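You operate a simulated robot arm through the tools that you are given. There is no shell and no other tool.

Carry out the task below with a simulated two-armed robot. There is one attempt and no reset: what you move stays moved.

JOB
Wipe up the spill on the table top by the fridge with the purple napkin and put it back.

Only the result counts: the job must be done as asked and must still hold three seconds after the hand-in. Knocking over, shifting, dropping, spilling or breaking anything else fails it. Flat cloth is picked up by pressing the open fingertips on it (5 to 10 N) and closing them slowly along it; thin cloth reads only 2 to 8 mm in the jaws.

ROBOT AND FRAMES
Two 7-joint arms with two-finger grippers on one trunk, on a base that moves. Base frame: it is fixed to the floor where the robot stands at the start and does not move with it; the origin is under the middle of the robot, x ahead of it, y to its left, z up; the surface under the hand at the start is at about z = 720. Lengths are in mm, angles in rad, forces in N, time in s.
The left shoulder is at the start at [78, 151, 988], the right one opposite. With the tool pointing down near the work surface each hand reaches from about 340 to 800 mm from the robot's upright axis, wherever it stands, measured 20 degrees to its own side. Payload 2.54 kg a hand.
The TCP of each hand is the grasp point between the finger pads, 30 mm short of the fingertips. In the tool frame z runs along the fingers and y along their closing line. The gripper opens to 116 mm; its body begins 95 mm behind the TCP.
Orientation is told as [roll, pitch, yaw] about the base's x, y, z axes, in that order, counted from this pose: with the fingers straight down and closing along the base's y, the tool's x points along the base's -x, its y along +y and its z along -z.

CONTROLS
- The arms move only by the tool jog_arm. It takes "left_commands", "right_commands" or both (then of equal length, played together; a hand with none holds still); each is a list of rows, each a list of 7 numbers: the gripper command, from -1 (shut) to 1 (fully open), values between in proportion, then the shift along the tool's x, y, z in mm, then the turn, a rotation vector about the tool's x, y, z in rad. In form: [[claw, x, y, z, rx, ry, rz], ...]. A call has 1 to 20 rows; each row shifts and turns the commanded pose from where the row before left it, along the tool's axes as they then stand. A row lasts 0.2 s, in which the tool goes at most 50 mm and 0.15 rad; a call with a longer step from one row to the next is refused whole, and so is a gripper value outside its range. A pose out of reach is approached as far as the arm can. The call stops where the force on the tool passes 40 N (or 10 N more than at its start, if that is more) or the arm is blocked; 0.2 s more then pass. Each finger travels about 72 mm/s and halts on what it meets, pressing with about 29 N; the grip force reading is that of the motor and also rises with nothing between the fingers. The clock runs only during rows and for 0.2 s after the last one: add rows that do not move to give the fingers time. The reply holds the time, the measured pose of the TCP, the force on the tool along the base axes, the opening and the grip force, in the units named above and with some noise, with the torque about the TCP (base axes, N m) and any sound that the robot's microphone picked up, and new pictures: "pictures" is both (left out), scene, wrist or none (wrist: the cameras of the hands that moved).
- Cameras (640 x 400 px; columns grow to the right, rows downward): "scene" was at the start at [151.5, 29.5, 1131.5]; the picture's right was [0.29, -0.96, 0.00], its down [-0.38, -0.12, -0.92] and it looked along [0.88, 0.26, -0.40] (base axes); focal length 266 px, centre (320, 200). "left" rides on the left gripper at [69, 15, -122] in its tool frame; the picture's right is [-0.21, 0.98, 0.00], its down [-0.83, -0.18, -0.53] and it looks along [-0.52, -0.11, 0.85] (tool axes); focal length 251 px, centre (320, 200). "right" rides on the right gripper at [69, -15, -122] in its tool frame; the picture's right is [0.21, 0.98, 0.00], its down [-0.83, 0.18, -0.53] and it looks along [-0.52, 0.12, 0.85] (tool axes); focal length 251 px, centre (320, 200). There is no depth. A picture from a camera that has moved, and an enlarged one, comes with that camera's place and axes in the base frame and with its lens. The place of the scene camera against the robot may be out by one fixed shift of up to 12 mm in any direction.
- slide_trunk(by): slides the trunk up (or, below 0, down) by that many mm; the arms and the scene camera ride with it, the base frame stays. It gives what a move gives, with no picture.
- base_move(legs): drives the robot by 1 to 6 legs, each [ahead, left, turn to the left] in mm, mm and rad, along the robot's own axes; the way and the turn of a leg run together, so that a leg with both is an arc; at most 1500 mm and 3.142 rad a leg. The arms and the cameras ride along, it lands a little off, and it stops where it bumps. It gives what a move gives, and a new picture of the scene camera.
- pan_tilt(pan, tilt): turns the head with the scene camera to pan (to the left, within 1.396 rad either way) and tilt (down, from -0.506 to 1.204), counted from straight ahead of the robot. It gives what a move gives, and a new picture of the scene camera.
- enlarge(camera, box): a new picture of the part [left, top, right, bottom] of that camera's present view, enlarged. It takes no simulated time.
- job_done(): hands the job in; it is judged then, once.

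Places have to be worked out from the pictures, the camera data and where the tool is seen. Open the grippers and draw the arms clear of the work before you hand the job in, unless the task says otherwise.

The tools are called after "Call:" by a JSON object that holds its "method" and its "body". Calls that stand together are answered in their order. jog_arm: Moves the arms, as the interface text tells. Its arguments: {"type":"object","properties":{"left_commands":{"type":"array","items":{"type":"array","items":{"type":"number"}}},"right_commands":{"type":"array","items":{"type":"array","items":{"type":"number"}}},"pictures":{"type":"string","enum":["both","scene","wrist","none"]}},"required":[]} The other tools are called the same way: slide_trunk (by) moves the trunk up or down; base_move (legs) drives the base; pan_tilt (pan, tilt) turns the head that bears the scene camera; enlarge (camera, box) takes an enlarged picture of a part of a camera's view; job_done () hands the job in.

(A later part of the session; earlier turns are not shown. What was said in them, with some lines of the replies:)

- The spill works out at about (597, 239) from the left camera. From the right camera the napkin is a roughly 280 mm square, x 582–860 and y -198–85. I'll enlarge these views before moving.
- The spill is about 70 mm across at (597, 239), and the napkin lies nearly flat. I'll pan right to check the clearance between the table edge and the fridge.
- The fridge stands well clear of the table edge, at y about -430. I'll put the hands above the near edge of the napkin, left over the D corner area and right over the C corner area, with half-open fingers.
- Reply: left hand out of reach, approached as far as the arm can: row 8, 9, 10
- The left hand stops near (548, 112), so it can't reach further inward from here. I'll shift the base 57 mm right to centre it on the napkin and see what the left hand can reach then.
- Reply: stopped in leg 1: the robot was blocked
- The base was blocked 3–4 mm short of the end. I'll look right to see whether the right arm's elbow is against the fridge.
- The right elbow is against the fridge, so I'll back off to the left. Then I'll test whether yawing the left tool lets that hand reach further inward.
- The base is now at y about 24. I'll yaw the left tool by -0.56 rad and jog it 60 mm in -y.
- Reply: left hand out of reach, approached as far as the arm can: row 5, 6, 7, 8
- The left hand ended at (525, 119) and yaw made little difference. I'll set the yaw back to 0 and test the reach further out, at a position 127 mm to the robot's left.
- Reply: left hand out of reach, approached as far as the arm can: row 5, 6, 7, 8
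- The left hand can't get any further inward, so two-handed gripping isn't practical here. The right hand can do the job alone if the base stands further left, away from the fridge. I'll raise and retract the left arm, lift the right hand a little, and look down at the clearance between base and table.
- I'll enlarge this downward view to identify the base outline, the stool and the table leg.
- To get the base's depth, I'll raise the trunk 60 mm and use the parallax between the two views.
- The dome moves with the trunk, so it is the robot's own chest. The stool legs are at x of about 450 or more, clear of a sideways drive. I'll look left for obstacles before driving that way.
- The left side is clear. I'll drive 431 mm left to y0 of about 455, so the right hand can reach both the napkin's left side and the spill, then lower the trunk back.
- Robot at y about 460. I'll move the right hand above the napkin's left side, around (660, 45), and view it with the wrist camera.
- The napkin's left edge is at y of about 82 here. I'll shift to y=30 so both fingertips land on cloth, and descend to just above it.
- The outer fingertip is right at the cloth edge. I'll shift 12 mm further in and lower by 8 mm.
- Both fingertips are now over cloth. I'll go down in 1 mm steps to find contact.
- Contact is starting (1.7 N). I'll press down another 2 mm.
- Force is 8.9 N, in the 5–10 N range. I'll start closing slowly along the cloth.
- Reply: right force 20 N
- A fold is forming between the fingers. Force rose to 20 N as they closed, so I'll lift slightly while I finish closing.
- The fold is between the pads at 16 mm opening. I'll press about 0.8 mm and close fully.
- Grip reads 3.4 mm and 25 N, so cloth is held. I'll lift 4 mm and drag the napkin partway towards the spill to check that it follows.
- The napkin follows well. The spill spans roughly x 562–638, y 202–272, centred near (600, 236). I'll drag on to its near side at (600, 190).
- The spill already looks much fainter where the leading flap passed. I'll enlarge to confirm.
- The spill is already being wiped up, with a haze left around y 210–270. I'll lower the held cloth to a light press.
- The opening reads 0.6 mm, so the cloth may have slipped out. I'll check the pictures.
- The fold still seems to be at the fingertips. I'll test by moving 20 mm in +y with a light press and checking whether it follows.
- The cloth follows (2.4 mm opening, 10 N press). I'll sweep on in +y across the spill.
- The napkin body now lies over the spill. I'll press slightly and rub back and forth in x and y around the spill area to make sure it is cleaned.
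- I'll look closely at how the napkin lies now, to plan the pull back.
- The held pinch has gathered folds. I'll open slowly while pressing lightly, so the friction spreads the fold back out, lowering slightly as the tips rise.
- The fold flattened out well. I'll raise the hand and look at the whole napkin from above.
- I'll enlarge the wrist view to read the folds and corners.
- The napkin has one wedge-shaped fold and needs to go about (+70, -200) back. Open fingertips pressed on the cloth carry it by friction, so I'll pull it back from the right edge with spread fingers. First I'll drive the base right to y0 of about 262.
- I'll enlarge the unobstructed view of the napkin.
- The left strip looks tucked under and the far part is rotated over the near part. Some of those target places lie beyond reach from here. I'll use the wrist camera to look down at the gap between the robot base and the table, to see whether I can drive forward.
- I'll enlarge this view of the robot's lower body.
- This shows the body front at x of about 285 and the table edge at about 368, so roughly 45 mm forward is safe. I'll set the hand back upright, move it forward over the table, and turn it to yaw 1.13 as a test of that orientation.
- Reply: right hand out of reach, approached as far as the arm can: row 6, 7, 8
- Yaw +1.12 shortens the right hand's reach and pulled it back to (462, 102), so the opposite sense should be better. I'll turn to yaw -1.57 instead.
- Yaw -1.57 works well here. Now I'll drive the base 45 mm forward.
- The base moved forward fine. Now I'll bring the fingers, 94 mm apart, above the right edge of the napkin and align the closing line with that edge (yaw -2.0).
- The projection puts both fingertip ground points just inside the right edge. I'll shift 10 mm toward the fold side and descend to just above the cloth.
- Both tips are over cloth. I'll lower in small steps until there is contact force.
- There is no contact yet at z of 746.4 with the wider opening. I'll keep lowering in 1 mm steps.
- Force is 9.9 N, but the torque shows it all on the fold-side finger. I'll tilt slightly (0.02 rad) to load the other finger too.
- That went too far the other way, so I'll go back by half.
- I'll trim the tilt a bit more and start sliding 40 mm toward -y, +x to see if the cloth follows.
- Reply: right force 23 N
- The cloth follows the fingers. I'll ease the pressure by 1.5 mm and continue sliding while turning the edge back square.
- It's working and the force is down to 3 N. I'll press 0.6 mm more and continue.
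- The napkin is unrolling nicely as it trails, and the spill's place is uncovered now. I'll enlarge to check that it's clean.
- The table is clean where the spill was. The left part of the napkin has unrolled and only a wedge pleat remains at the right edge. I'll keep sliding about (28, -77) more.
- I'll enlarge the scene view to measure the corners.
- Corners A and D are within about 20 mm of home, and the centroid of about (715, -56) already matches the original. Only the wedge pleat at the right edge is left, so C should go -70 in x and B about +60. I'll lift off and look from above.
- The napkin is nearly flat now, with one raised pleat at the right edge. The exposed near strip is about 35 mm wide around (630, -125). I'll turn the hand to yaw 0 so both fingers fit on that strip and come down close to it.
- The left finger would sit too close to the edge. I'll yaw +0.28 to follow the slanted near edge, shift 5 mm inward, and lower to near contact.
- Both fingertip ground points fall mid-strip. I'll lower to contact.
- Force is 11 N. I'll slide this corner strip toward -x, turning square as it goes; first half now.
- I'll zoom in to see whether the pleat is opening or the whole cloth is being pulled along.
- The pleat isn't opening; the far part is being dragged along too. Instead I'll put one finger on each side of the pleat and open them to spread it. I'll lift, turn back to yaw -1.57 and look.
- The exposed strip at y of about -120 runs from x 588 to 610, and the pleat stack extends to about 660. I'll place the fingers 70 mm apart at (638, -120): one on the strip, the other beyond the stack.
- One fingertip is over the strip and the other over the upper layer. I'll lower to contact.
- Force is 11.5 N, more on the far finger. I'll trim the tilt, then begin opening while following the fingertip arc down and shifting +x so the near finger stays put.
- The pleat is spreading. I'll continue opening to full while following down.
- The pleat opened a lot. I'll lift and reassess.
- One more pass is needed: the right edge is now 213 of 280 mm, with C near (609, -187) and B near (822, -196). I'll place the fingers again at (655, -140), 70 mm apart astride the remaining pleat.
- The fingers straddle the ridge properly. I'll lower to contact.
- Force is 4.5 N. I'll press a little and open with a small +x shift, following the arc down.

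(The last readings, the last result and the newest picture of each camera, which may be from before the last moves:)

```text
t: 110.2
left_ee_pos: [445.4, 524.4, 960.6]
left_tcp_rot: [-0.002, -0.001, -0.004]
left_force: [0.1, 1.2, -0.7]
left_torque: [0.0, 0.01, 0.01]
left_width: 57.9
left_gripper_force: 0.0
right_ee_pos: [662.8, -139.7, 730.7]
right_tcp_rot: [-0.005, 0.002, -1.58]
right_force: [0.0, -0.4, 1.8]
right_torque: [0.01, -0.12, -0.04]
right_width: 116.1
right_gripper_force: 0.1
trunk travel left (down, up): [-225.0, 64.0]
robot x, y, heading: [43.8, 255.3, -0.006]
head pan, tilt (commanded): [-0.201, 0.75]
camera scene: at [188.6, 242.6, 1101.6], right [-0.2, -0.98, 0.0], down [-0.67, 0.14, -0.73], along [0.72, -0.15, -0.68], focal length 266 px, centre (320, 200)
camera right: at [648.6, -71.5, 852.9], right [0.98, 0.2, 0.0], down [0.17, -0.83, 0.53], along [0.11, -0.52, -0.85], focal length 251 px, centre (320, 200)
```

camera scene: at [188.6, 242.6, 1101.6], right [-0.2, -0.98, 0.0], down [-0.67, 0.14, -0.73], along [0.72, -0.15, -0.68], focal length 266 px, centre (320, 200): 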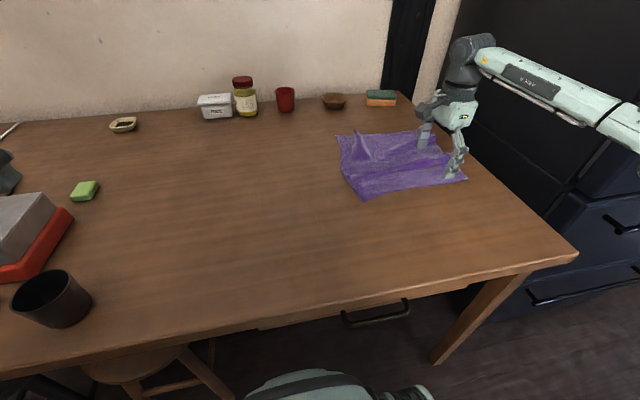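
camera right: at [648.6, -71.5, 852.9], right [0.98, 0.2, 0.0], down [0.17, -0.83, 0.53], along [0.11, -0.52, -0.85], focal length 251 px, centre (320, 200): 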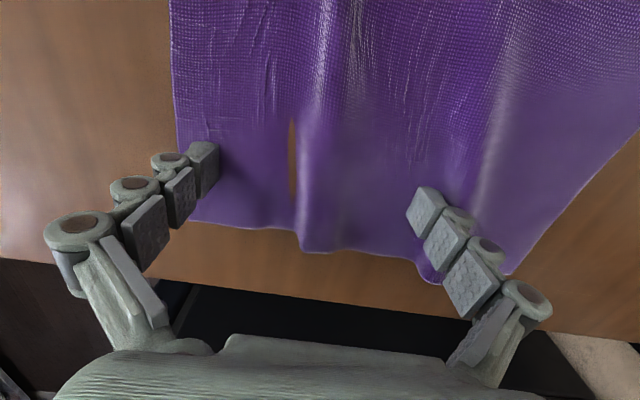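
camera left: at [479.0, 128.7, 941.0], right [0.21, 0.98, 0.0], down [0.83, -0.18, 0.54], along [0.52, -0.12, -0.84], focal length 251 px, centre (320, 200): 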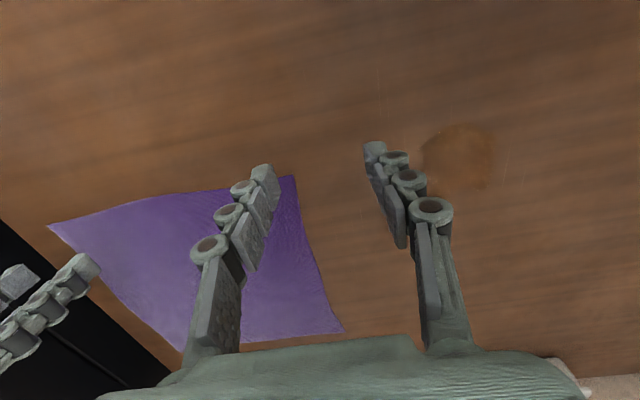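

The pleat is nearly gone. I'll lift and view the result.

Call:
{"method": "jog_arm", "body": {"right_commands": [[1.0, 0, 0, -10, 0, 0, 0], [0.8, 0, 0, -30, 0, 0, 0], [0.6, 0, 0, -40, 0, 0, 0], [0.4, 20, 0, -40, 0, 0, 0], [0.3, 30, 0, -20, 0, 0, 0], [0.3, 0, 0, 0, 0, 0, 0]], "pictures": "wrist"}}

Call:
{"method": "enlarge", "body": {"camera": "scene", "box": [320, 115, 480, 215]}}

```text
t: 111.6
left_ee_pos: [444.9, 523.2, 961.0]
left_tcp_rot: [-0.001, -0.002, -0.006]
left_force: [-0.6, 0.2, -1.0]
left_torque: [0.02, 0.04, 0.02]
left_width: 57.8
left_gripper_force: 0.1
right_ee_pos: [664.4, -89.3, 870.9]
right_tcp_rot: [-0.003, 0.001, -1.582]
right_force: [-1.1, -0.2, 0.5]
right_torque: [-0.02, 0.03, 0.01]
right_width: 75.4
right_gripper_force: 0.0
trunk travel left (down, up): [-225.0, 64.0]
robot x, y, heading: [41.9, 254.1, -0.01]
head pan, tilt (commanded): [-0.201, 0.75]
camera right: at [649.9, -21.9, 993.3], right [0.98, 0.2, 0.0], down [0.17, -0.83, 0.53], along [0.11, -0.52, -0.85], focal length 251 px, centre (320, 200)
```

right: 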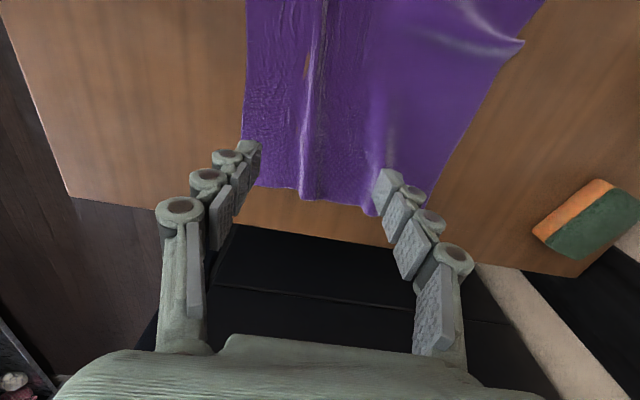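

```text
4.00 times, centred on (400, 165) of scene
camera zoom: at [188.8, 242.4, 1101.5], right [-0.2, -0.98, 0.0], down [-0.67, 0.14, -0.73], along [0.72, -0.15, -0.68], focal length 1064 px, centre (0, 340)
```

zoom: 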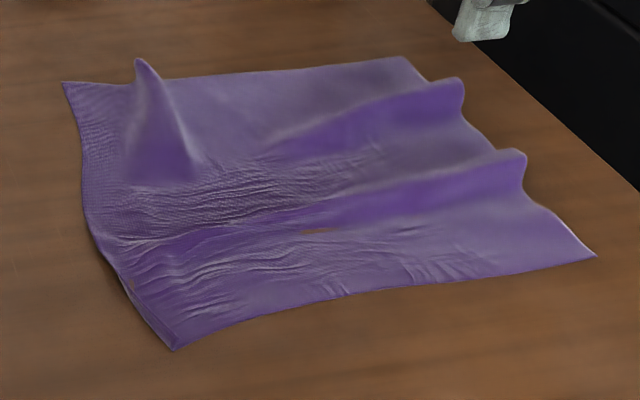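

The napkin is now spread with its corners near home: about A(843, 66), B(832, -189), C(590, -186), D(563, 78). I'll check the former spill area closely.

Call:
{"method": "enlarge", "body": {"camera": "scene", "box": [220, 155, 348, 235]}}

```text
5.00 times, centred on (284, 195) of scene
camera zoom: at [188.8, 242.4, 1101.5], right [-0.2, -0.98, 0.0], down [-0.67, 0.14, -0.73], along [0.72, -0.15, -0.68], focal length 1330 px, centre (500, 225)
```

zoom: 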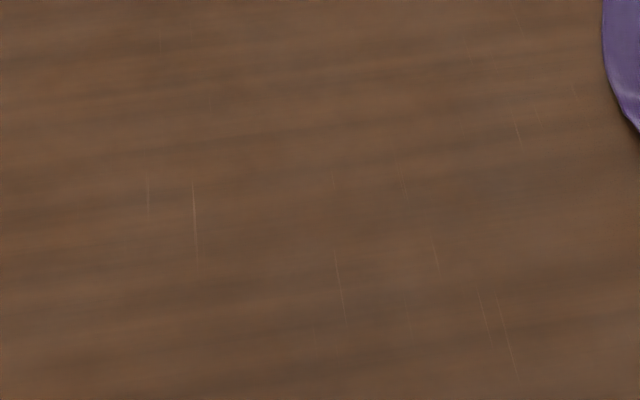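

The spill spot is clean. Small standing wrinkles remain near the far-right corner and the far edge. I'll drive the base right about 140 mm, which stays clear of the fridge, so I can smooth them.

Call:
{"method": "base_move", "body": {"legs": [[0, -140, 0]]}}

Call:
{"method": "jog_arm", "body": {"right_commands": [[0.207, 20, 30, 0, 0, 0, 0], [0.207, 30, 30, 0, 0, 0, 0], [0.207, 30, 35, 0, 0, 0, 0], [0.207, 20, 10, -10, 0, 0, 0], [0.207, 0, 0, 0, 0, 0, 0]], "pictures": "both"}}

```text
t: 113.6
left_ee_pos: [444.3, 382.4, 959.9]
left_tcp_rot: [-0.001, -0.003, -0.003]
left_force: [0.2, -0.3, 0.3]
left_torque: [0.02, -0.01, 0.01]
left_width: 57.9
left_gripper_force: 0.0
right_ee_pos: [665.0, -230.7, 871.4]
right_tcp_rot: [-0.005, 0.001, -1.579]
right_force: [0.7, -0.6, 0.2]
right_torque: [-0.03, 0.0, 0.01]
right_width: 75.2
right_gripper_force: 0.1
trunk travel left (down, up): [-225.0, 64.0]
robot x, y, heading: [45.9, 116.8, -0.005]
head pan, tilt (commanded): [-0.201, 0.75]
camera scene: at [188.3, 100.6, 1101.5], right [-0.2, -0.98, 0.0], down [-0.67, 0.14, -0.73], along [0.72, -0.15, -0.68], focal length 266 px, centre (320, 200)
```

scene: 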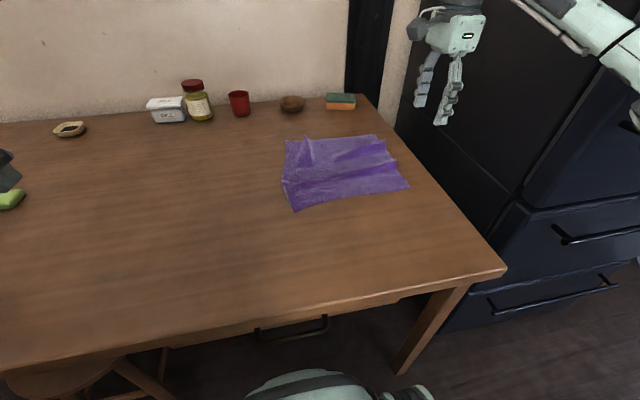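

```text
t: 114.8
left_ee_pos: [445.1, 382.6, 961.0]
left_tcp_rot: [-0.002, -0.003, -0.002]
left_force: [-0.4, 0.0, 0.9]
left_torque: [-0.01, 0.01, -0.01]
left_width: 57.9
left_gripper_force: 0.1
right_ee_pos: [773.1, -130.8, 881.3]
right_tcp_rot: [-0.003, 0.002, -1.576]
right_force: [0.1, -0.6, -0.1]
right_torque: [-0.01, 0.0, 0.0]
right_width: 70.0
right_gripper_force: 0.1
trunk travel left (down, up): [-225.0, 64.0]
robot x, y, heading: [43.3, 116.2, -0.007]
head pan, tilt (commanded): [-0.201, 0.75]
camera scene: at [188.3, 100.6, 1101.5], right [-0.2, -0.98, 0.0], down [-0.67, 0.14, -0.73], along [0.72, -0.15, -0.68], focal length 266 px, centre (320, 200)
camera right: at [756.3, -62.7, 1003.7], right [0.98, 0.21, 0.0], down [0.18, -0.83, 0.53], along [0.11, -0.52, -0.85], focal length 251 px, centre (320, 200)
```

scene: 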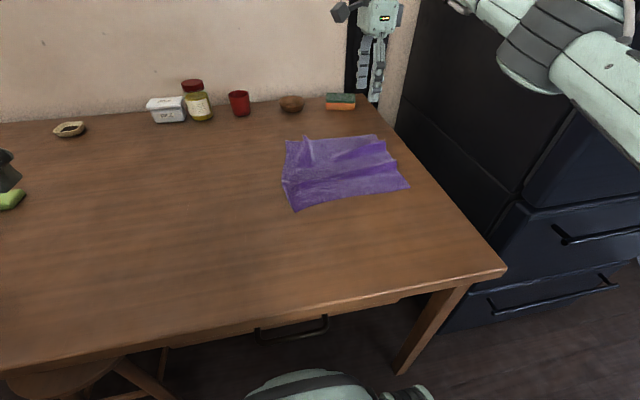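
right: 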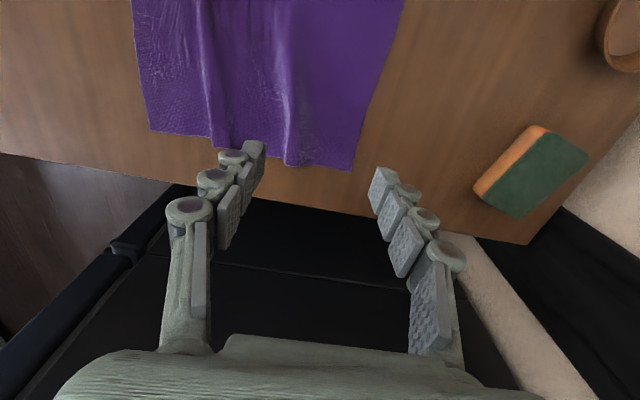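

From above: C(585, -185), B(823, -185), with two standing ridges at x of about 657 and 740. I'll straddle the second ridge at (750, -152), 58 mm open, and spread towards +x.

Call:
{"method": "jog_arm", "body": {"right_commands": [[0, -5, -6, 30, 0, 0, 0], [0, -5, -6, 32, 0, 0, 0], [0, -5, -6, 32, 0, 0, 0], [0, -6, -5, 28, 0, 0, 0], [0, 0, 0, 0, 0, 0, 0]], "pictures": "wrist"}}

```text
t: 116.0
left_ee_pos: [444.1, 382.4, 960.4]
left_tcp_rot: [-0.002, 0.001, -0.004]
left_force: [0.1, -0.1, 0.6]
left_torque: [0.04, 0.01, -0.01]
left_width: 58.0
left_gripper_force: 0.0
right_ee_pos: [747.6, -152.2, 759.3]
right_tcp_rot: [-0.004, 0.001, -1.579]
right_force: [-0.4, 0.7, -0.4]
right_torque: [-0.01, -0.03, 0.04]
right_width: 58.2
right_gripper_force: 0.0
trunk travel left (down, up): [-225.0, 64.0]
robot x, y, heading: [41.4, 115.1, -0.002]
head pan, tilt (commanded): [-0.201, 0.75]
camera right: at [732.5, -84.1, 880.9], right [0.98, 0.21, 0.0], down [0.18, -0.83, 0.53], along [0.11, -0.52, -0.85], focal length 251 px, centre (320, 200)
```

right: 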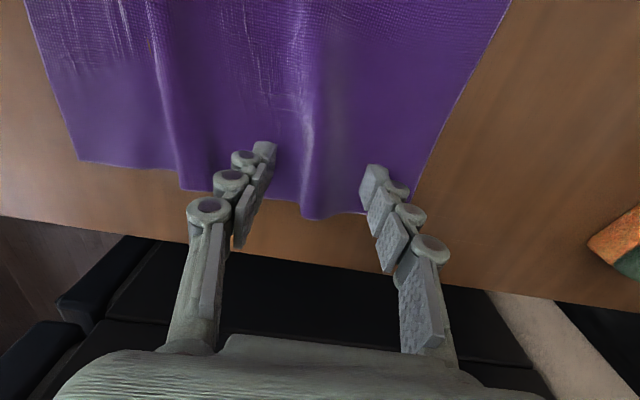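

The fingers straddle ridge 2. I'll lower to contact.

Call:
{"method": "jog_arm", "body": {"right_commands": [[0, 0, 0, 3, 0, 0, 0], [0, 0, 0, 3, 0, 0, 0], [0, 0, 0, 2, 0, 0, 0], [0, 0, 0, 1.5, 0, 0, 0], [0, 0, 0, 0, 0, 0, 0]], "pictures": "none"}}

```text
t: 117.2
left_ee_pos: [445.1, 382.7, 959.4]
left_tcp_rot: [-0.003, -0.002, -0.003]
left_force: [-0.2, 0.8, -0.3]
left_torque: [-0.01, 0.01, 0.02]
left_width: 57.8
left_gripper_force: 0.1
right_ee_pos: [747.6, -152.8, 749.6]
right_tcp_rot: [-0.003, 0.002, -1.578]
right_force: [0.8, 0.2, 0.3]
right_torque: [0.01, 0.02, 0.0]
right_width: 58.0
right_gripper_force: 0.0
trunk travel left (down, up): [-225.0, 64.0]
robot x, y, heading: [44.0, 113.8, 0.001]
head pan, tilt (commanded): [-0.201, 0.75]
```

Call:
{"method": "jog_arm", "body": {"right_commands": [[0, 0, 0, 1, 0, 0, 0], [0, 0, 0, 1, 0, 0, 0], [0, 0, 0, 0, 0, 0, 0]], "pictures": "none"}}

```text
t: 118.0
left_ee_pos: [443.6, 383.1, 959.7]
left_tcp_rot: [-0.002, -0.001, -0.002]
left_force: [-0.9, 0.3, 0.0]
left_torque: [-0.01, 0.04, 0.01]
left_width: 58.0
left_gripper_force: 0.0
right_ee_pos: [747.4, -152.3, 748.4]
right_tcp_rot: [-0.001, 0.0, -1.578]
right_force: [0.2, 0.1, 6.0]
right_torque: [-0.06, -0.1, -0.02]
right_width: 58.7
right_gripper_force: 0.2
trunk travel left (down, up): [-225.0, 64.0]
robot x, y, heading: [43.9, 112.3, -0.002]
head pan, tilt (commanded): [-0.201, 0.75]
```

Force is 6 N. I'll open with a +x shift, following the arc.

Call:
{"method": "jog_arm", "body": {"right_commands": [[0.07, 0, 1.1, 0.6, 0, 0, 0], [0.14, 0, 1.1, 0.6, 0, 0, 0], [0.21, 0, 1.1, 0.7, 0, 0, 0], [0.28, 0, 1.1, 0.8, 0, 0, 0], [0.35, 0, 1.1, 0.9, 0, 0, 0], [0.42, 0, 1.1, 1.0, 0, 0, 0], [0.49, 0, 1.1, 1.1, 0, 0, 0], [0.49, 0, 0, 0, 0, 0, 0]], "pictures": "none"}}

```text
t: 119.8
left_ee_pos: [443.4, 383.0, 959.6]
left_tcp_rot: [-0.001, -0.002, -0.005]
left_force: [0.7, 0.2, 0.2]
left_torque: [0.0, 0.01, 0.04]
left_width: 58.1
left_gripper_force: 0.0
right_ee_pos: [755.7, -152.5, 742.2]
right_tcp_rot: [0.0, 0.002, -1.578]
right_force: [0.3, 1.6, 11.1]
right_torque: [-0.02, 0.03, -0.02]
right_width: 89.6
right_gripper_force: 5.1
trunk travel left (down, up): [-225.0, 64.0]
robot x, y, heading: [47.0, 114.3, -0.003]
head pan, tilt (commanded): [-0.201, 0.75]
```

Call:
{"method": "jog_arm", "body": {"right_commands": [[0.56, 0, 1.1, 1.1, 0, 0, 0], [0.63, 0, 1.1, 1.2, 0, 0, 0], [0.7, 0, 1.1, 1.3, 0, 0, 0], [0.77, 0, 1.1, 1.5, 0, 0, 0], [0.84, 0, 1.1, 1.6, 0, 0, 0], [0.91, 0, 1.1, 1.7, 0, 0, 0], [0.98, 0, 1.1, 1.7, 0, 0, 0], [1.0, 0, 0, 0.5, 0, 0, 0], [1.0, 0, 0, 0, 0, 0, 0]], "pictures": "both"}}

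```text
t: 121.8
left_ee_pos: [443.4, 382.9, 959.2]
left_tcp_rot: [-0.001, 0.0, -0.004]
left_force: [0.4, 0.4, -0.3]
left_torque: [0.01, 0.02, -0.03]
left_width: 58.0
left_gripper_force: 0.1
right_ee_pos: [762.7, -152.6, 731.4]
right_tcp_rot: [-0.002, 0.003, -1.578]
right_force: [-0.7, 0.6, 0.1]
right_torque: [-0.01, -0.06, 0.02]
right_width: 116.1
right_gripper_force: 0.1
trunk travel left (down, up): [-225.0, 64.0]
robot x, y, heading: [46.0, 115.1, -0.007]
head pan, tilt (commanded): [-0.201, 0.75]
camera scene: at [188.2, 100.7, 1101.5], right [-0.2, -0.98, 0.0], down [-0.67, 0.14, -0.73], along [0.72, -0.15, -0.68], focal length 266 px, centre (320, 200)
camera right: at [748.1, -84.3, 853.1], right [0.98, 0.21, 0.0], down [0.18, -0.83, 0.53], along [0.11, -0.52, -0.85], focal length 251 px, centre (320, 200)
```

scene: 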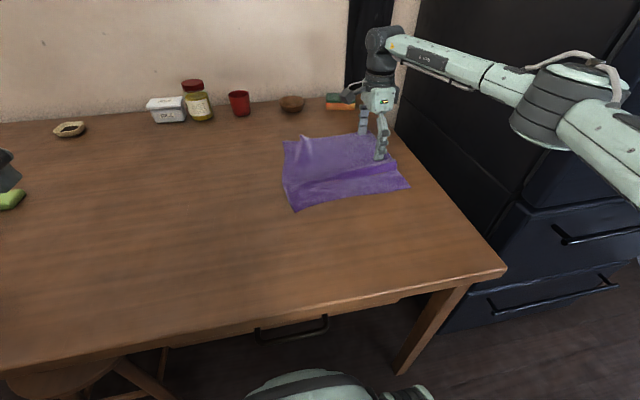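
right: 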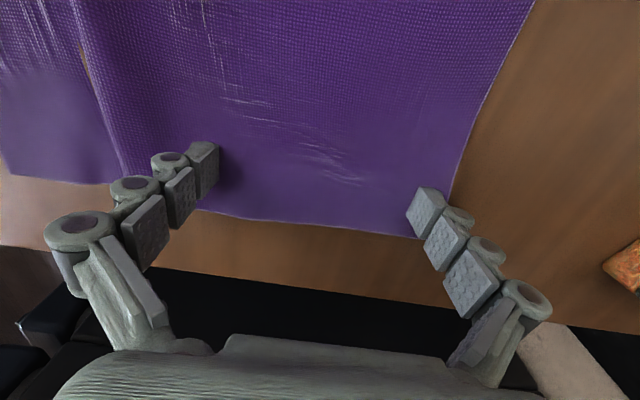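

Ridge 2 is flat. I'll lift and look again.

Call:
{"method": "jog_arm", "body": {"right_commands": [[1.0, 0, 0, -10, 0, 0, 0], [0.8, 0, 0, -30, 0, 0, 0], [0.6, 5, -15, -40, 0, 0, 0], [0.4, 15, -20, -40, 0, 0, 0], [0.3, 20, -25, -20, 0, 0, 0], [0.3, 0, 0, 0, 0, 0, 0]], "pictures": "wrist"}}

Call:
{"method": "enlarge", "body": {"camera": "scene", "box": [260, 120, 420, 220]}}

```text
t: 123.2
left_ee_pos: [443.1, 382.5, 959.7]
left_tcp_rot: [-0.001, -0.001, -0.003]
left_force: [-0.2, 0.7, -0.5]
left_torque: [-0.03, -0.01, 0.0]
left_width: 58.1
left_gripper_force: 0.0
right_ee_pos: [703.8, -111.5, 871.8]
right_tcp_rot: [-0.004, 0.003, -1.58]
right_force: [-0.4, 0.1, -0.3]
right_torque: [-0.02, 0.01, 0.0]
right_width: 75.4
right_gripper_force: 0.0
trunk travel left (down, up): [-225.0, 64.0]
robot x, y, heading: [46.8, 115.4, -0.001]
head pan, tilt (commanded): [-0.201, 0.75]
camera right: at [687.6, -43.3, 993.6], right [0.98, 0.21, 0.0], down [0.18, -0.83, 0.53], along [0.11, -0.52, -0.85], focal length 251 px, centre (320, 200)
```

right: 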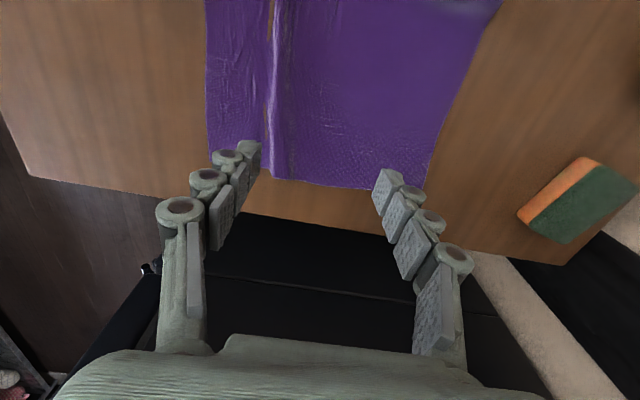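

```text
4.00 times, centred on (340, 170) of scene
camera zoom: at [188.4, 100.7, 1101.5], right [-0.2, -0.98, 0.0], down [-0.67, 0.14, -0.73], along [0.72, -0.15, -0.68], focal length 1064 px, centre (240, 320)
```

zoom: 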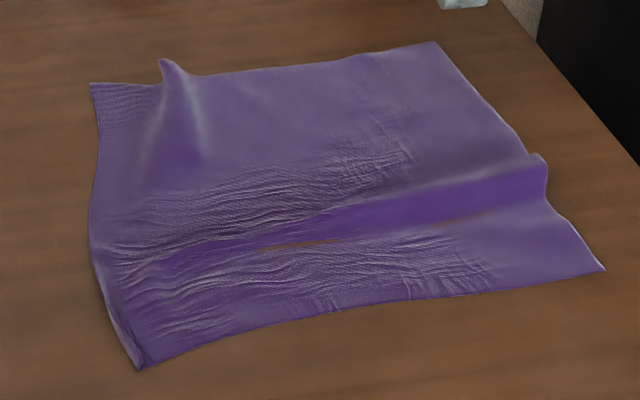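

The corners are now within about 20 mm of the original. I'll straddle and relax the last right-edge ridge, at x of about 665, with a small spread.

Call:
{"method": "jog_arm", "body": {"right_commands": [[0.207, -9, -10, 29, 0, 0, 0], [0.207, -9, -10, 29, 0, 0, 0], [0.207, -9, -10, 29, 0, 0, 0], [0.207, -8, -9, 28, 0, 0, 0], [0.207, 0, 0, 0, 0, 0, 0]], "pictures": "wrist"}}

```text
t: 124.4
left_ee_pos: [444.0, 382.3, 959.2]
left_tcp_rot: [-0.003, -0.002, -0.003]
left_force: [0.5, 0.5, 1.1]
left_torque: [0.0, 0.05, -0.02]
left_width: 58.0
left_gripper_force: 0.0
right_ee_pos: [662.8, -145.8, 757.3]
right_tcp_rot: [-0.004, 0.002, -1.579]
right_force: [-1.2, 0.2, 0.2]
right_torque: [0.02, -0.02, 0.0]
right_width: 70.0
right_gripper_force: 0.1
trunk travel left (down, up): [-225.0, 64.0]
robot x, y, heading: [44.0, 118.9, -0.006]
head pan, tilt (commanded): [-0.201, 0.75]
camera right: at [647.6, -77.6, 879.5], right [0.98, 0.21, 0.0], down [0.18, -0.83, 0.53], along [0.11, -0.52, -0.85], focal length 251 px, centre (320, 200)
```

right: 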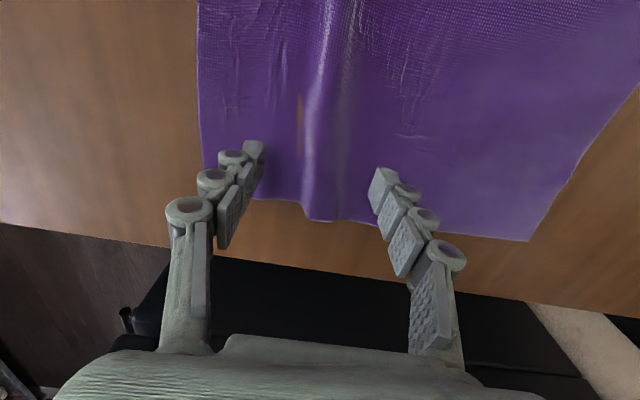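

The ridge sits centrally between the fingers. I'll lower to contact.

Call:
{"method": "jog_arm", "body": {"right_commands": [[0.207, 0, 0, 3, 0, 0, 0], [0.207, 0, 0, 3, 0, 0, 0], [0.207, 0, 0, 2, 0, 0, 0], [0.207, 0, 0, 1.5, 0, 0, 0], [0.207, 0, 0, 1, 0, 0, 0], [0.207, 0, 0, 0, 0, 0, 0]], "pictures": "none"}}

```text
t: 125.8
left_ee_pos: [443.9, 382.8, 959.7]
left_tcp_rot: [-0.001, -0.001, -0.003]
left_force: [0.1, -0.2, 0.1]
left_torque: [0.0, 0.02, 0.0]
left_width: 58.0
left_gripper_force: 0.0
right_ee_pos: [664.9, -146.2, 747.7]
right_tcp_rot: [-0.001, 0.003, -1.577]
right_force: [1.1, 0.8, 5.3]
right_torque: [-0.06, -0.12, 0.05]
right_width: 71.2
right_gripper_force: 0.5
trunk travel left (down, up): [-225.0, 64.0]
robot x, y, heading: [46.0, 117.3, -0.003]
head pan, tilt (commanded): [-0.201, 0.75]
```

Call:
{"method": "jog_arm", "body": {"right_commands": [[0.207, 0, 0, 0.5, 0, 0, 0], [0.26, 0, 0.3, 0.6, 0, 0, 0], [0.32, 0, 0.3, 0.8, 0, 0, 0], [0.38, 0, 0.3, 0.8, 0, 0, 0], [0.44, 0, 0.3, 0.9, 0, 0, 0], [0.5, 0, 0.3, 0.9, 0, 0, 0], [0.56, 0, 0.3, 1.0, 0, 0, 0], [0.62, 0, 0.3, 1.0, 0, 0, 0], [0.62, 0, 0, 0, 0, 0, 0]], "pictures": "wrist"}}

```text
t: 127.8
left_ee_pos: [444.1, 382.3, 959.8]
left_tcp_rot: [-0.002, -0.002, -0.003]
left_force: [0.5, 0.3, -0.8]
left_torque: [-0.02, 0.01, -0.02]
left_width: 58.1
left_gripper_force: 0.1
right_ee_pos: [665.2, -146.2, 740.3]
right_tcp_rot: [-0.002, 0.002, -1.577]
right_force: [0.0, -1.3, 9.4]
right_torque: [-0.02, -0.04, 0.02]
right_width: 96.0
right_gripper_force: 5.6
trunk travel left (down, up): [-225.0, 64.0]
robot x, y, heading: [47.0, 115.7, -0.002]
head pan, tilt (commanded): [-0.201, 0.75]
camera right: at [650.2, -78.1, 861.7], right [0.98, 0.21, 0.0], down [0.18, -0.83, 0.53], along [0.11, -0.52, -0.85], focal length 251 px, centre (320, 200)
```

right: 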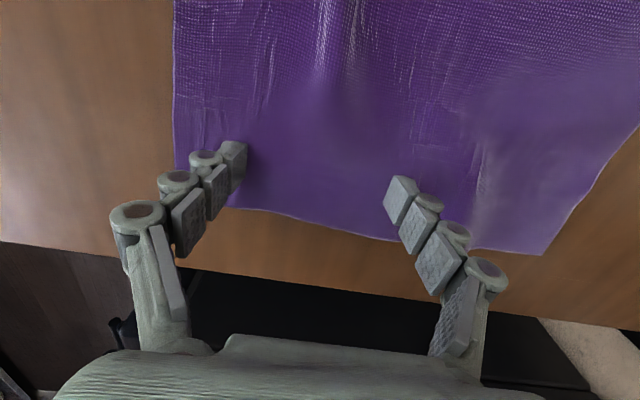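

The ridge is flattened. I'll lift clear, then drive the base left about 175 mm so I can reach the small bump near the far-left corner.

Call:
{"method": "jog_arm", "body": {"right_commands": [[0.62, 0, 0, -10, 0, 0, 0], [0.5, 0, 0, -30, 0, 0, 0], [0.3, 0, 0, -40, 0, 0, 0], [0.1, 0, 0, -40, 0, 0, 0], [0.0, 0, 0, -20, 0, 0, 0]], "pictures": "none"}}

Call:
{"method": "base_move", "body": {"legs": [[0, 175, 0]]}}

Call:
{"method": "enlarge", "body": {"camera": "scene", "box": [320, 115, 480, 215]}}

```text
t: 129.0
left_ee_pos: [443.7, 382.3, 959.2]
left_tcp_rot: [-0.001, -0.001, -0.005]
left_force: [-0.2, -0.6, 0.9]
left_torque: [0.0, 0.0, -0.01]
left_width: 58.0
left_gripper_force: 0.1
right_ee_pos: [666.7, -145.4, 881.6]
right_tcp_rot: [-0.003, 0.002, -1.577]
right_force: [0.9, -0.3, 0.6]
right_torque: [-0.01, -0.02, -0.02]
right_width: 58.1
right_gripper_force: 0.1
trunk travel left (down, up): [-225.0, 64.0]
robot x, y, heading: [43.1, 113.6, -0.004]
head pan, tilt (commanded): [-0.201, 0.75]
```

```text
t: 131.3
left_ee_pos: [445.7, 561.2, 959.8]
left_tcp_rot: [-0.004, -0.003, -0.004]
left_force: [-0.2, -0.3, -0.4]
left_torque: [0.0, -0.02, 0.03]
left_width: 58.0
left_gripper_force: 0.0
right_ee_pos: [667.5, 31.6, 880.5]
right_tcp_rot: [-0.004, 0.003, -1.579]
right_force: [0.0, 0.2, 0.6]
right_torque: [0.03, -0.01, 0.0]
right_width: 57.8
right_gripper_force: 0.1
trunk travel left (down, up): [-225.0, 64.0]
robot x, y, heading: [48.9, 292.3, -0.005]
head pan, tilt (commanded): [-0.201, 0.75]
camera scene: at [188.8, 278.9, 1101.5], right [-0.2, -0.98, 0.0], down [-0.67, 0.14, -0.73], along [0.72, -0.15, -0.68], focal length 266 px, centre (320, 200)
```

scene: 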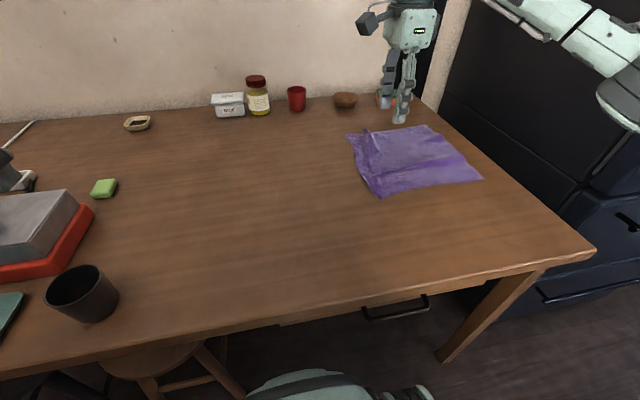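

```text
4.00 times, centred on (400, 165) of scene
camera zoom: at [188.8, 278.9, 1101.5], right [-0.2, -0.98, 0.0], down [-0.67, 0.14, -0.73], along [0.72, -0.15, -0.68], focal length 1064 px, centre (0, 340)
```

zoom: 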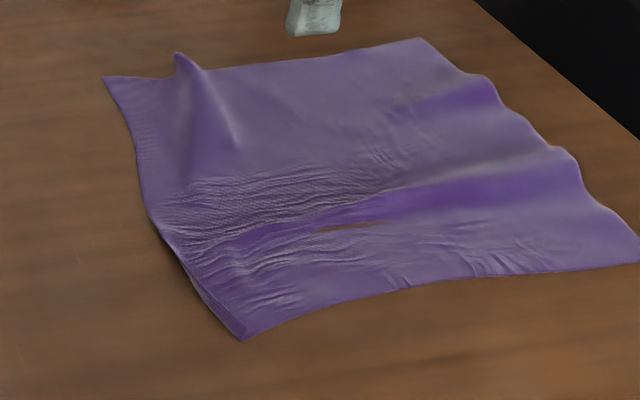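

The napkin is nearly square now, with a small standing bump along y of about 15 near the far edge. I'll turn to yaw 0 and move above it at (778, 15).

Call:
{"method": "jog_arm", "body": {"right_commands": [[0.207, 0, 0, 0, 0, 0, -0.1435], [0.207, 0, 0, 0, 0, 0, -0.1435], [0.207, 0, 0, 0, 0, 0, -0.1435], [0.207, 0, 0, 0, 0, 0, -0.1435], [0.207, 0, 0, 0, 0, 0, -0.1435], [0.207, 0, 0, 0, 0, 0, -0.1435], [0.207, 0, 0, 0, 0, 0, -0.1435], [0.207, 0, 0, 0, 0, 0, -0.1435], [0.207, 0, 0, 0, 0, 0, -0.1435], [0.207, 0, 0, 0, 0, 0, -0.1435], [0.207, 0, 0, 0, 0, 0, -0.1435], [0.207, -37, -5, 10, 0, 0, 0], [0.207, -37, -6, 10, 0, 0, 0], [0.207, -37, -6, 10, 0, 0, 0], [0.207, 0, 0, 0, 0, 0, 0]], "pictures": "both"}}

```text
t: 134.5
left_ee_pos: [444.8, 561.8, 959.0]
left_tcp_rot: [-0.003, -0.002, -0.005]
left_force: [0.3, -1.0, -0.3]
left_torque: [0.0, -0.03, -0.01]
left_width: 58.1
left_gripper_force: 0.0
right_ee_pos: [777.2, 13.2, 848.8]
right_tcp_rot: [0.002, 0.003, 0.002]
right_force: [0.1, -0.5, -0.4]
right_torque: [0.0, 0.03, -0.01]
right_width: 70.0
right_gripper_force: 0.1
trunk travel left (down, up): [-225.0, 64.0]
robot x, y, heading: [43.8, 290.3, -0.003]
head pan, tilt (commanded): [-0.201, 0.75]
camera scene: at [188.8, 278.6, 1101.5], right [-0.2, -0.98, 0.0], down [-0.67, 0.14, -0.73], along [0.72, -0.15, -0.68], focal length 266 px, centre (320, 200)
camera right: at [707.8, -2.3, 970.7], right [-0.21, 0.98, 0.0], down [0.83, 0.18, 0.53], along [0.52, 0.12, -0.85], focal length 251 px, centre (320, 200)
```

scene: 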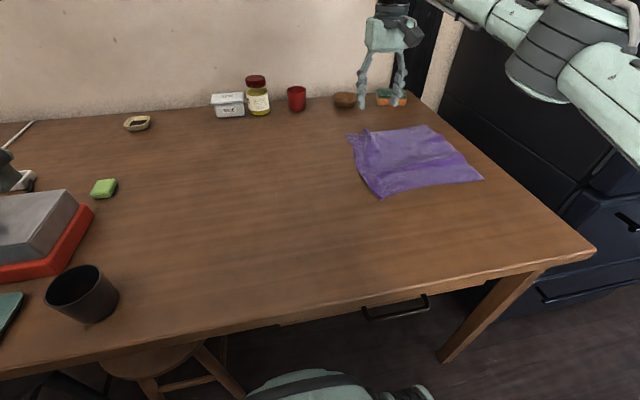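
right: 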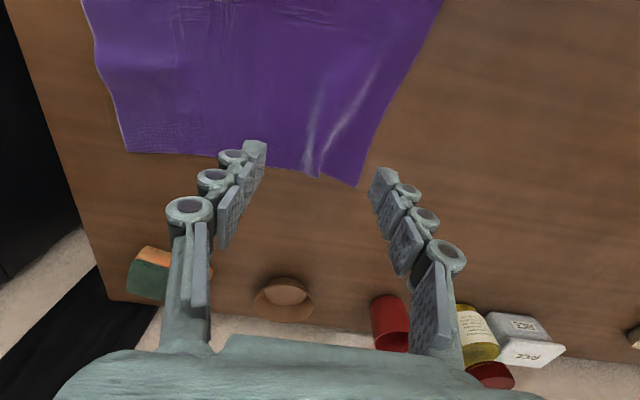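

The bump ridge runs from (834, 21) to (718, 52). I'll align with yaw -0.26, centre on (785, 27) with a 58 mm opening, and go down close.

Call:
{"method": "jog_arm", "body": {"right_commands": [[0, -4, 7, 20, 0, 0, 0], [0, -4, 7, 25, 0, 0, 0], [0, 0, 0, 25, 0, 0, 0.13], [0, 0, 0, 20, 0, 0, 0.13], [0, 0, 0, 0, 0, 0, 0]], "pictures": "wrist"}}

```text
t: 135.7
left_ee_pos: [445.7, 560.4, 959.7]
left_tcp_rot: [-0.003, 0.001, -0.006]
left_force: [-1.2, 0.1, -0.2]
left_torque: [-0.03, 0.0, 0.02]
left_width: 57.9
left_gripper_force: 0.1
right_ee_pos: [785.3, 27.7, 758.8]
right_tcp_rot: [0.002, 0.004, -0.263]
right_force: [-0.7, 0.4, 0.9]
right_torque: [0.0, 0.03, -0.03]
right_width: 58.2
right_gripper_force: 0.0
trunk travel left (down, up): [-225.0, 64.0]
robot x, y, heading: [44.1, 295.5, -0.001]
head pan, tilt (commanded): [-0.201, 0.75]
camera right: at [714.6, 30.5, 879.8], right [0.05, 1.0, 0.0], down [0.85, -0.04, 0.53], along [0.53, -0.02, -0.85], focal length 251 px, centre (320, 200)
```

right: 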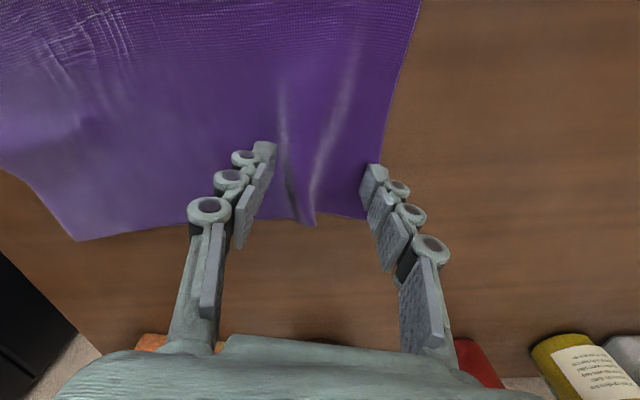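

The outer finger is close to the edge, so I'll shift 5 mm inward and lower to contact.

Call:
{"method": "jog_arm", "body": {"right_commands": [[0, 0, -5, 3, 0, 0, 0], [0, 0, 0, 3, 0, 0, 0], [0, 0, 0, 2, 0, 0, 0], [0, 0, 0, 1.5, 0, 0, 0], [0, 0, 0, 1, 0, 0, 0], [0, 0, 0, 0, 0, 0, 0]], "pictures": "none"}}

```text
t: 137.1
left_ee_pos: [445.6, 561.1, 960.7]
left_tcp_rot: [-0.001, -0.001, -0.006]
left_force: [-0.1, -0.4, -0.4]
left_torque: [-0.03, 0.02, -0.04]
left_width: 58.1
left_gripper_force: 0.1
right_ee_pos: [783.5, 23.9, 749.7]
right_tcp_rot: [0.001, 0.002, -0.261]
right_force: [0.8, -0.6, -0.7]
right_torque: [0.01, -0.01, -0.01]
right_width: 58.0
right_gripper_force: 0.1
trunk travel left (down, up): [-225.0, 64.0]
robot x, y, heading: [45.0, 296.3, 0.0]
head pan, tilt (commanded): [-0.201, 0.75]
```

Call:
{"method": "jog_arm", "body": {"right_commands": [[0, 0, 0, 1, 0, 0, 0], [0, 0, 0, 1, 0, 0, 0], [0, 0, 0, 0, 0, 0, 0]], "pictures": "none"}}

```text
t: 137.9
left_ee_pos: [444.0, 559.7, 960.5]
left_tcp_rot: [-0.002, -0.002, -0.006]
left_force: [-0.3, -0.3, 0.4]
left_torque: [-0.01, 0.02, 0.02]
left_width: 58.2
left_gripper_force: 0.1
right_ee_pos: [783.4, 22.8, 748.5]
right_tcp_rot: [0.002, 0.001, -0.261]
right_force: [0.4, 0.1, 6.5]
right_torque: [0.07, 0.02, 0.01]
right_width: 58.7
right_gripper_force: 0.2
trunk travel left (down, up): [-225.0, 64.0]
robot x, y, heading: [49.0, 292.6, -0.002]
head pan, tilt (commanded): [-0.201, 0.75]
```

Force is 6.5 N. I'll spread by about 30 mm, biased slightly to +y.

Call:
{"method": "jog_arm", "body": {"right_commands": [[0.07, 0, 0.6, 0.5, 0, 0, 0], [0.14, 0, 0.6, 0.6, 0, 0, 0], [0.21, 0, 0.6, 0.7, 0, 0, 0], [0.28, 0, 0.6, 0.8, 0, 0, 0], [0.35, 0, 0.6, 0.8, 0, 0, 0], [0.42, 0, 0.6, 0.9, 0, 0, 0], [0.49, 0, 0.6, 1.0, 0, 0, 0], [0.52, 0, 0.3, 0.4, 0, 0, 0], [0.52, 0, 0, 0, 0, 0, 0]], "pictures": "wrist"}}

```text
t: 139.9
left_ee_pos: [444.0, 560.7, 959.6]
left_tcp_rot: [0.0, -0.004, -0.004]
left_force: [-0.2, -1.1, 0.0]
left_torque: [0.01, 0.03, 0.01]
left_width: 58.1
left_gripper_force: 0.0
right_ee_pos: [784.0, 29.2, 741.6]
right_tcp_rot: [0.0, 0.002, -0.263]
right_force: [-1.1, -0.1, 6.5]
right_torque: [-0.07, 0.06, 0.02]
right_width: 89.2
right_gripper_force: 3.8
trunk travel left (down, up): [-225.0, 64.0]
robot x, y, heading: [45.4, 292.3, -0.006]
head pan, tilt (commanded): [-0.201, 0.75]
camera right: at [713.8, 30.9, 864.0], right [0.05, 1.0, 0.0], down [0.85, -0.04, 0.53], along [0.53, -0.02, -0.85], focal length 251 px, centre (320, 200)
```

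right: 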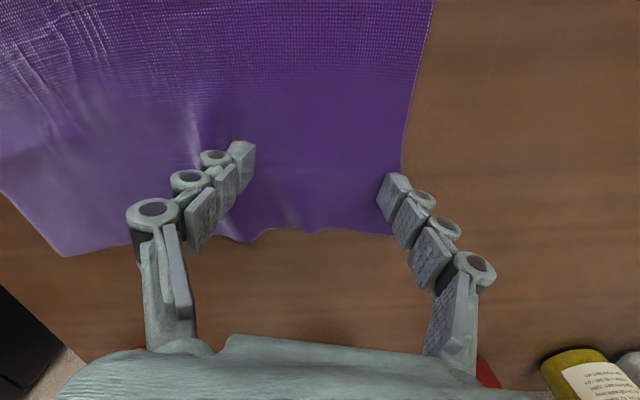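

The bump is flattened. I'll lift straight up and look at the result.

Call:
{"method": "jog_arm", "body": {"right_commands": [[0.52, 0, 0, -10, 0, 0, 0], [0.5, 0, 0, -30, 0, 0, 0], [0.3, 0, 0, -40, 0, 0, 0], [0.1, 10, 10, -40, 0, 0, 0], [0.0, 40, 20, -10, 0, 0, 0], [0.0, 45, 20, 0, 0, 0, 0], [0, 45, 20, 0, 0, 0, 0], [0, 45, 20, 0, 0, 0, 0], [0, 0, 0, 0, 0, 0, 0]], "pictures": "both"}}

Call:
{"method": "enlarge", "body": {"camera": "scene", "box": [330, 110, 490, 210]}}

```text
t: 141.9
left_ee_pos: [445.4, 560.3, 959.9]
left_tcp_rot: [-0.002, -0.002, -0.007]
left_force: [-0.2, 0.6, -0.4]
left_torque: [-0.04, 0.0, 0.0]
left_width: 58.2
left_gripper_force: 0.1
right_ee_pos: [629.4, 163.0, 872.0]
right_tcp_rot: [-0.001, 0.003, -0.263]
right_force: [-0.1, 0.2, 0.2]
right_torque: [0.01, 0.0, -0.03]
right_width: 57.9
right_gripper_force: 0.1
trunk travel left (down, up): [-225.0, 64.0]
robot x, y, heading: [45.1, 294.4, -0.004]
head pan, tilt (commanded): [-0.201, 0.75]
camera scene: at [188.9, 278.7, 1101.5], right [-0.2, -0.98, 0.0], down [-0.67, 0.14, -0.73], along [0.72, -0.15, -0.68], focal length 266 px, centre (320, 200)
camera right: at [558.8, 165.3, 993.8], right [0.05, 1.0, 0.0], down [0.85, -0.04, 0.53], along [0.53, -0.02, -0.85], focal length 251 px, centre (320, 200)
```

scene: 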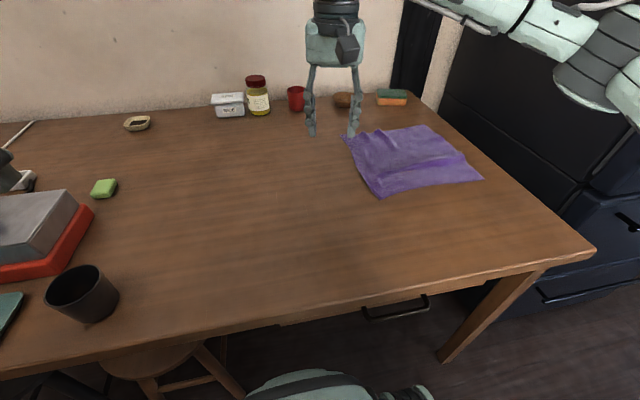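
right: 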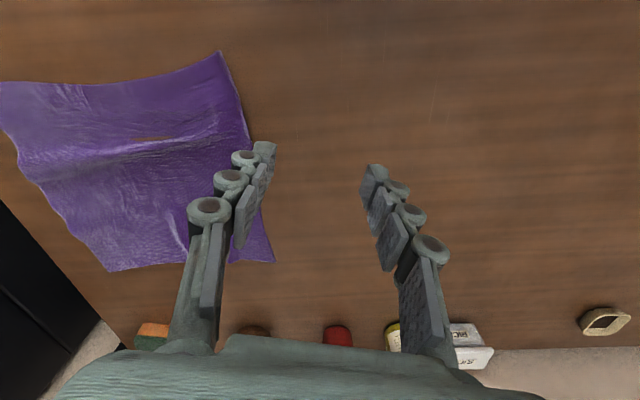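

```text
4.00 times, centred on (410, 160) of scene
camera zoom: at [188.9, 278.7, 1101.5], right [-0.2, -0.98, 0.0], down [-0.67, 0.14, -0.73], along [0.72, -0.15, -0.68], focal length 1064 px, centre (-40, 360)
```

zoom: 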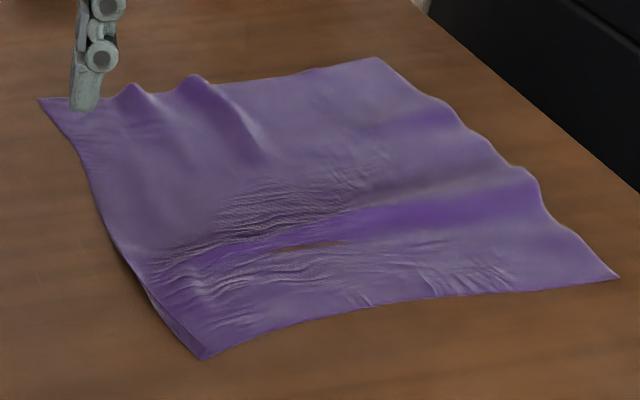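

The napkin lies spread at its original place, with corners at about A(849, 89), B(857, -179), C(582, -183), D(564, 75), and the spill spot is clean. Now I'll open both grippers and draw the right arm up and back, clear of the work.

Call:
{"method": "jog_arm", "body": {"left_commands": [[0.5, 0, 0, 0, 0, 0, 0], [1, 0, 0, 0, 0, 0, 0], [1, 0, 0, 0, 0, 0, 0], [1, 0, 0, 0, 0, 0, 0], [1, 0, 0, 0, 0, 0, 0], [1, 0, 0, 0, 0, 0, 0], [1, 0, 0, 0, 0, 0, 0], [1, 0, 0, 0, 0, 0, 0]], "right_commands": [[0.5, 0, 0, -20, 0, 0, -0.13], [1, 0, 0, -20, 0, 0, -0.13], [1, 37, 0, -15, 0, 0, 0], [1, 37, 0, -15, 0, 0, 0], [1, 37, 0, -15, 0, 0, 0], [1, 37, 0, -15, 0, 0, 0], [1, 0, 0, 0, 0, 0, 0], [1, 0, 0, 0, 0, 0, 0]], "pictures": "both"}}

Call:
{"method": "base_move", "body": {"legs": [[-60, 0, 0]]}}

```text
t: 143.7
left_ee_pos: [445.6, 560.0, 959.7]
left_tcp_rot: [-0.002, -0.002, -0.004]
left_force: [0.1, 0.6, 0.3]
left_torque: [-0.02, 0.02, -0.01]
left_width: 116.0
left_gripper_force: 0.0
right_ee_pos: [483.4, 163.2, 975.1]
right_tcp_rot: [0.003, 0.004, -0.002]
right_force: [-0.1, -0.2, 0.5]
right_torque: [0.01, -0.01, -0.05]
right_width: 115.9
right_gripper_force: 0.0
trunk travel left (down, up): [-225.0, 64.0]
robot x, y, heading: [42.3, 296.9, -0.001]
head pan, tilt (commanded): [-0.201, 0.75]
camera scene: at [188.9, 278.7, 1101.5], right [-0.2, -0.98, 0.0], down [-0.67, 0.14, -0.73], along [0.72, -0.15, -0.68], focal length 266 px, centre (320, 200)
camera right: at [412.7, 147.1, 1097.1], right [-0.21, 0.98, 0.0], down [0.83, 0.18, 0.53], along [0.52, 0.12, -0.85], focal length 251 px, centre (320, 200)
camera left: at [375.4, 576.9, 1081.2], right [0.22, 0.98, 0.0], down [0.82, -0.18, 0.54], along [0.52, -0.12, -0.84], focal length 251 px, centre (320, 200)
```

scene: 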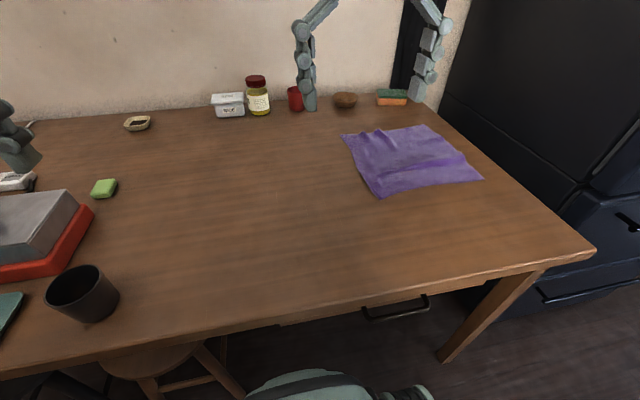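
right: 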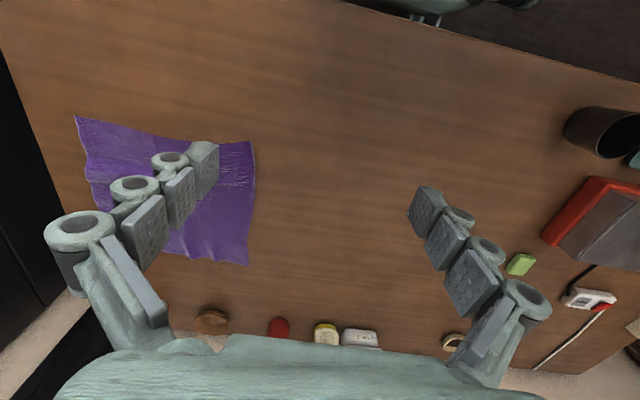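
left: 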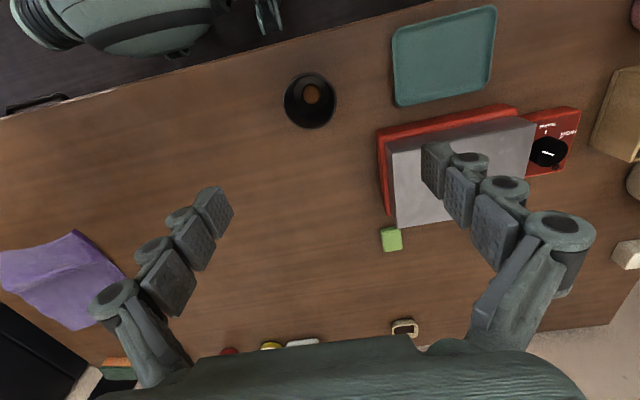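

```text
t: 144.7
left_ee_pos: [385.9, 561.4, 961.6]
left_tcp_rot: [-0.001, -0.001, -0.005]
left_force: [0.2, 0.7, -0.6]
left_torque: [0.0, -0.02, 0.03]
left_width: 116.2
left_gripper_force: 0.1
right_ee_pos: [423.1, 163.5, 976.1]
right_tcp_rot: [0.001, 0.005, -0.003]
right_force: [-0.2, 1.0, 0.3]
right_torque: [0.02, 0.0, -0.04]
right_width: 116.0
right_gripper_force: 0.1
trunk travel left (down, up): [-225.0, 64.0]
robot x, y, heading: [-13.8, 294.3, -0.005]
head pan, tilt (commanded): [-0.201, 0.75]
camera scene: at [129.2, 278.9, 1101.6], right [-0.2, -0.98, 0.0], down [-0.67, 0.14, -0.73], along [0.72, -0.15, -0.68], focal length 266 px, centre (320, 200)
```

scene: 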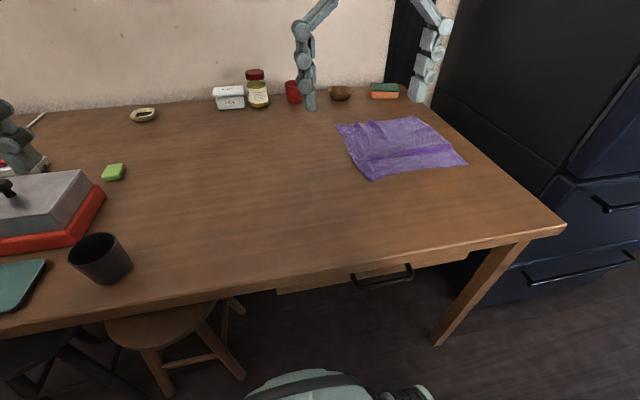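

Both arms are raised with the grippers open. The spill spot is clean in the scene and wrist views, the napkin lies spread where it was, and nothing else looks moved. I'm handing the job in.

Call:
{"method": "job_done", "body": {}}

```text
The job is handed in.
```

I wiped up the spill with the purple napkin and put the napkin back. I handed the job in; the result of the judging isn't known to me.

- **Spill:** the table top where it was looked clean in enlarged views, with no stain left.
- **Napkin:** it lies spread where it started, with each corner about 20 mm or less from its original place by my estimate. It has a few shallow wrinkles and is not as flat as it was at first.
- **Everything else:** no other object appeared to move. While I was positioning the robot, the base stopped as blocked once. The right elbow was probably touching the fridge, so I backed off and saw no effect on the fridge.

Both grippers are open, and the arms are raised and clear of the napkin and the wiped spot. The robot now stands about 290 mm to the left of where it started.
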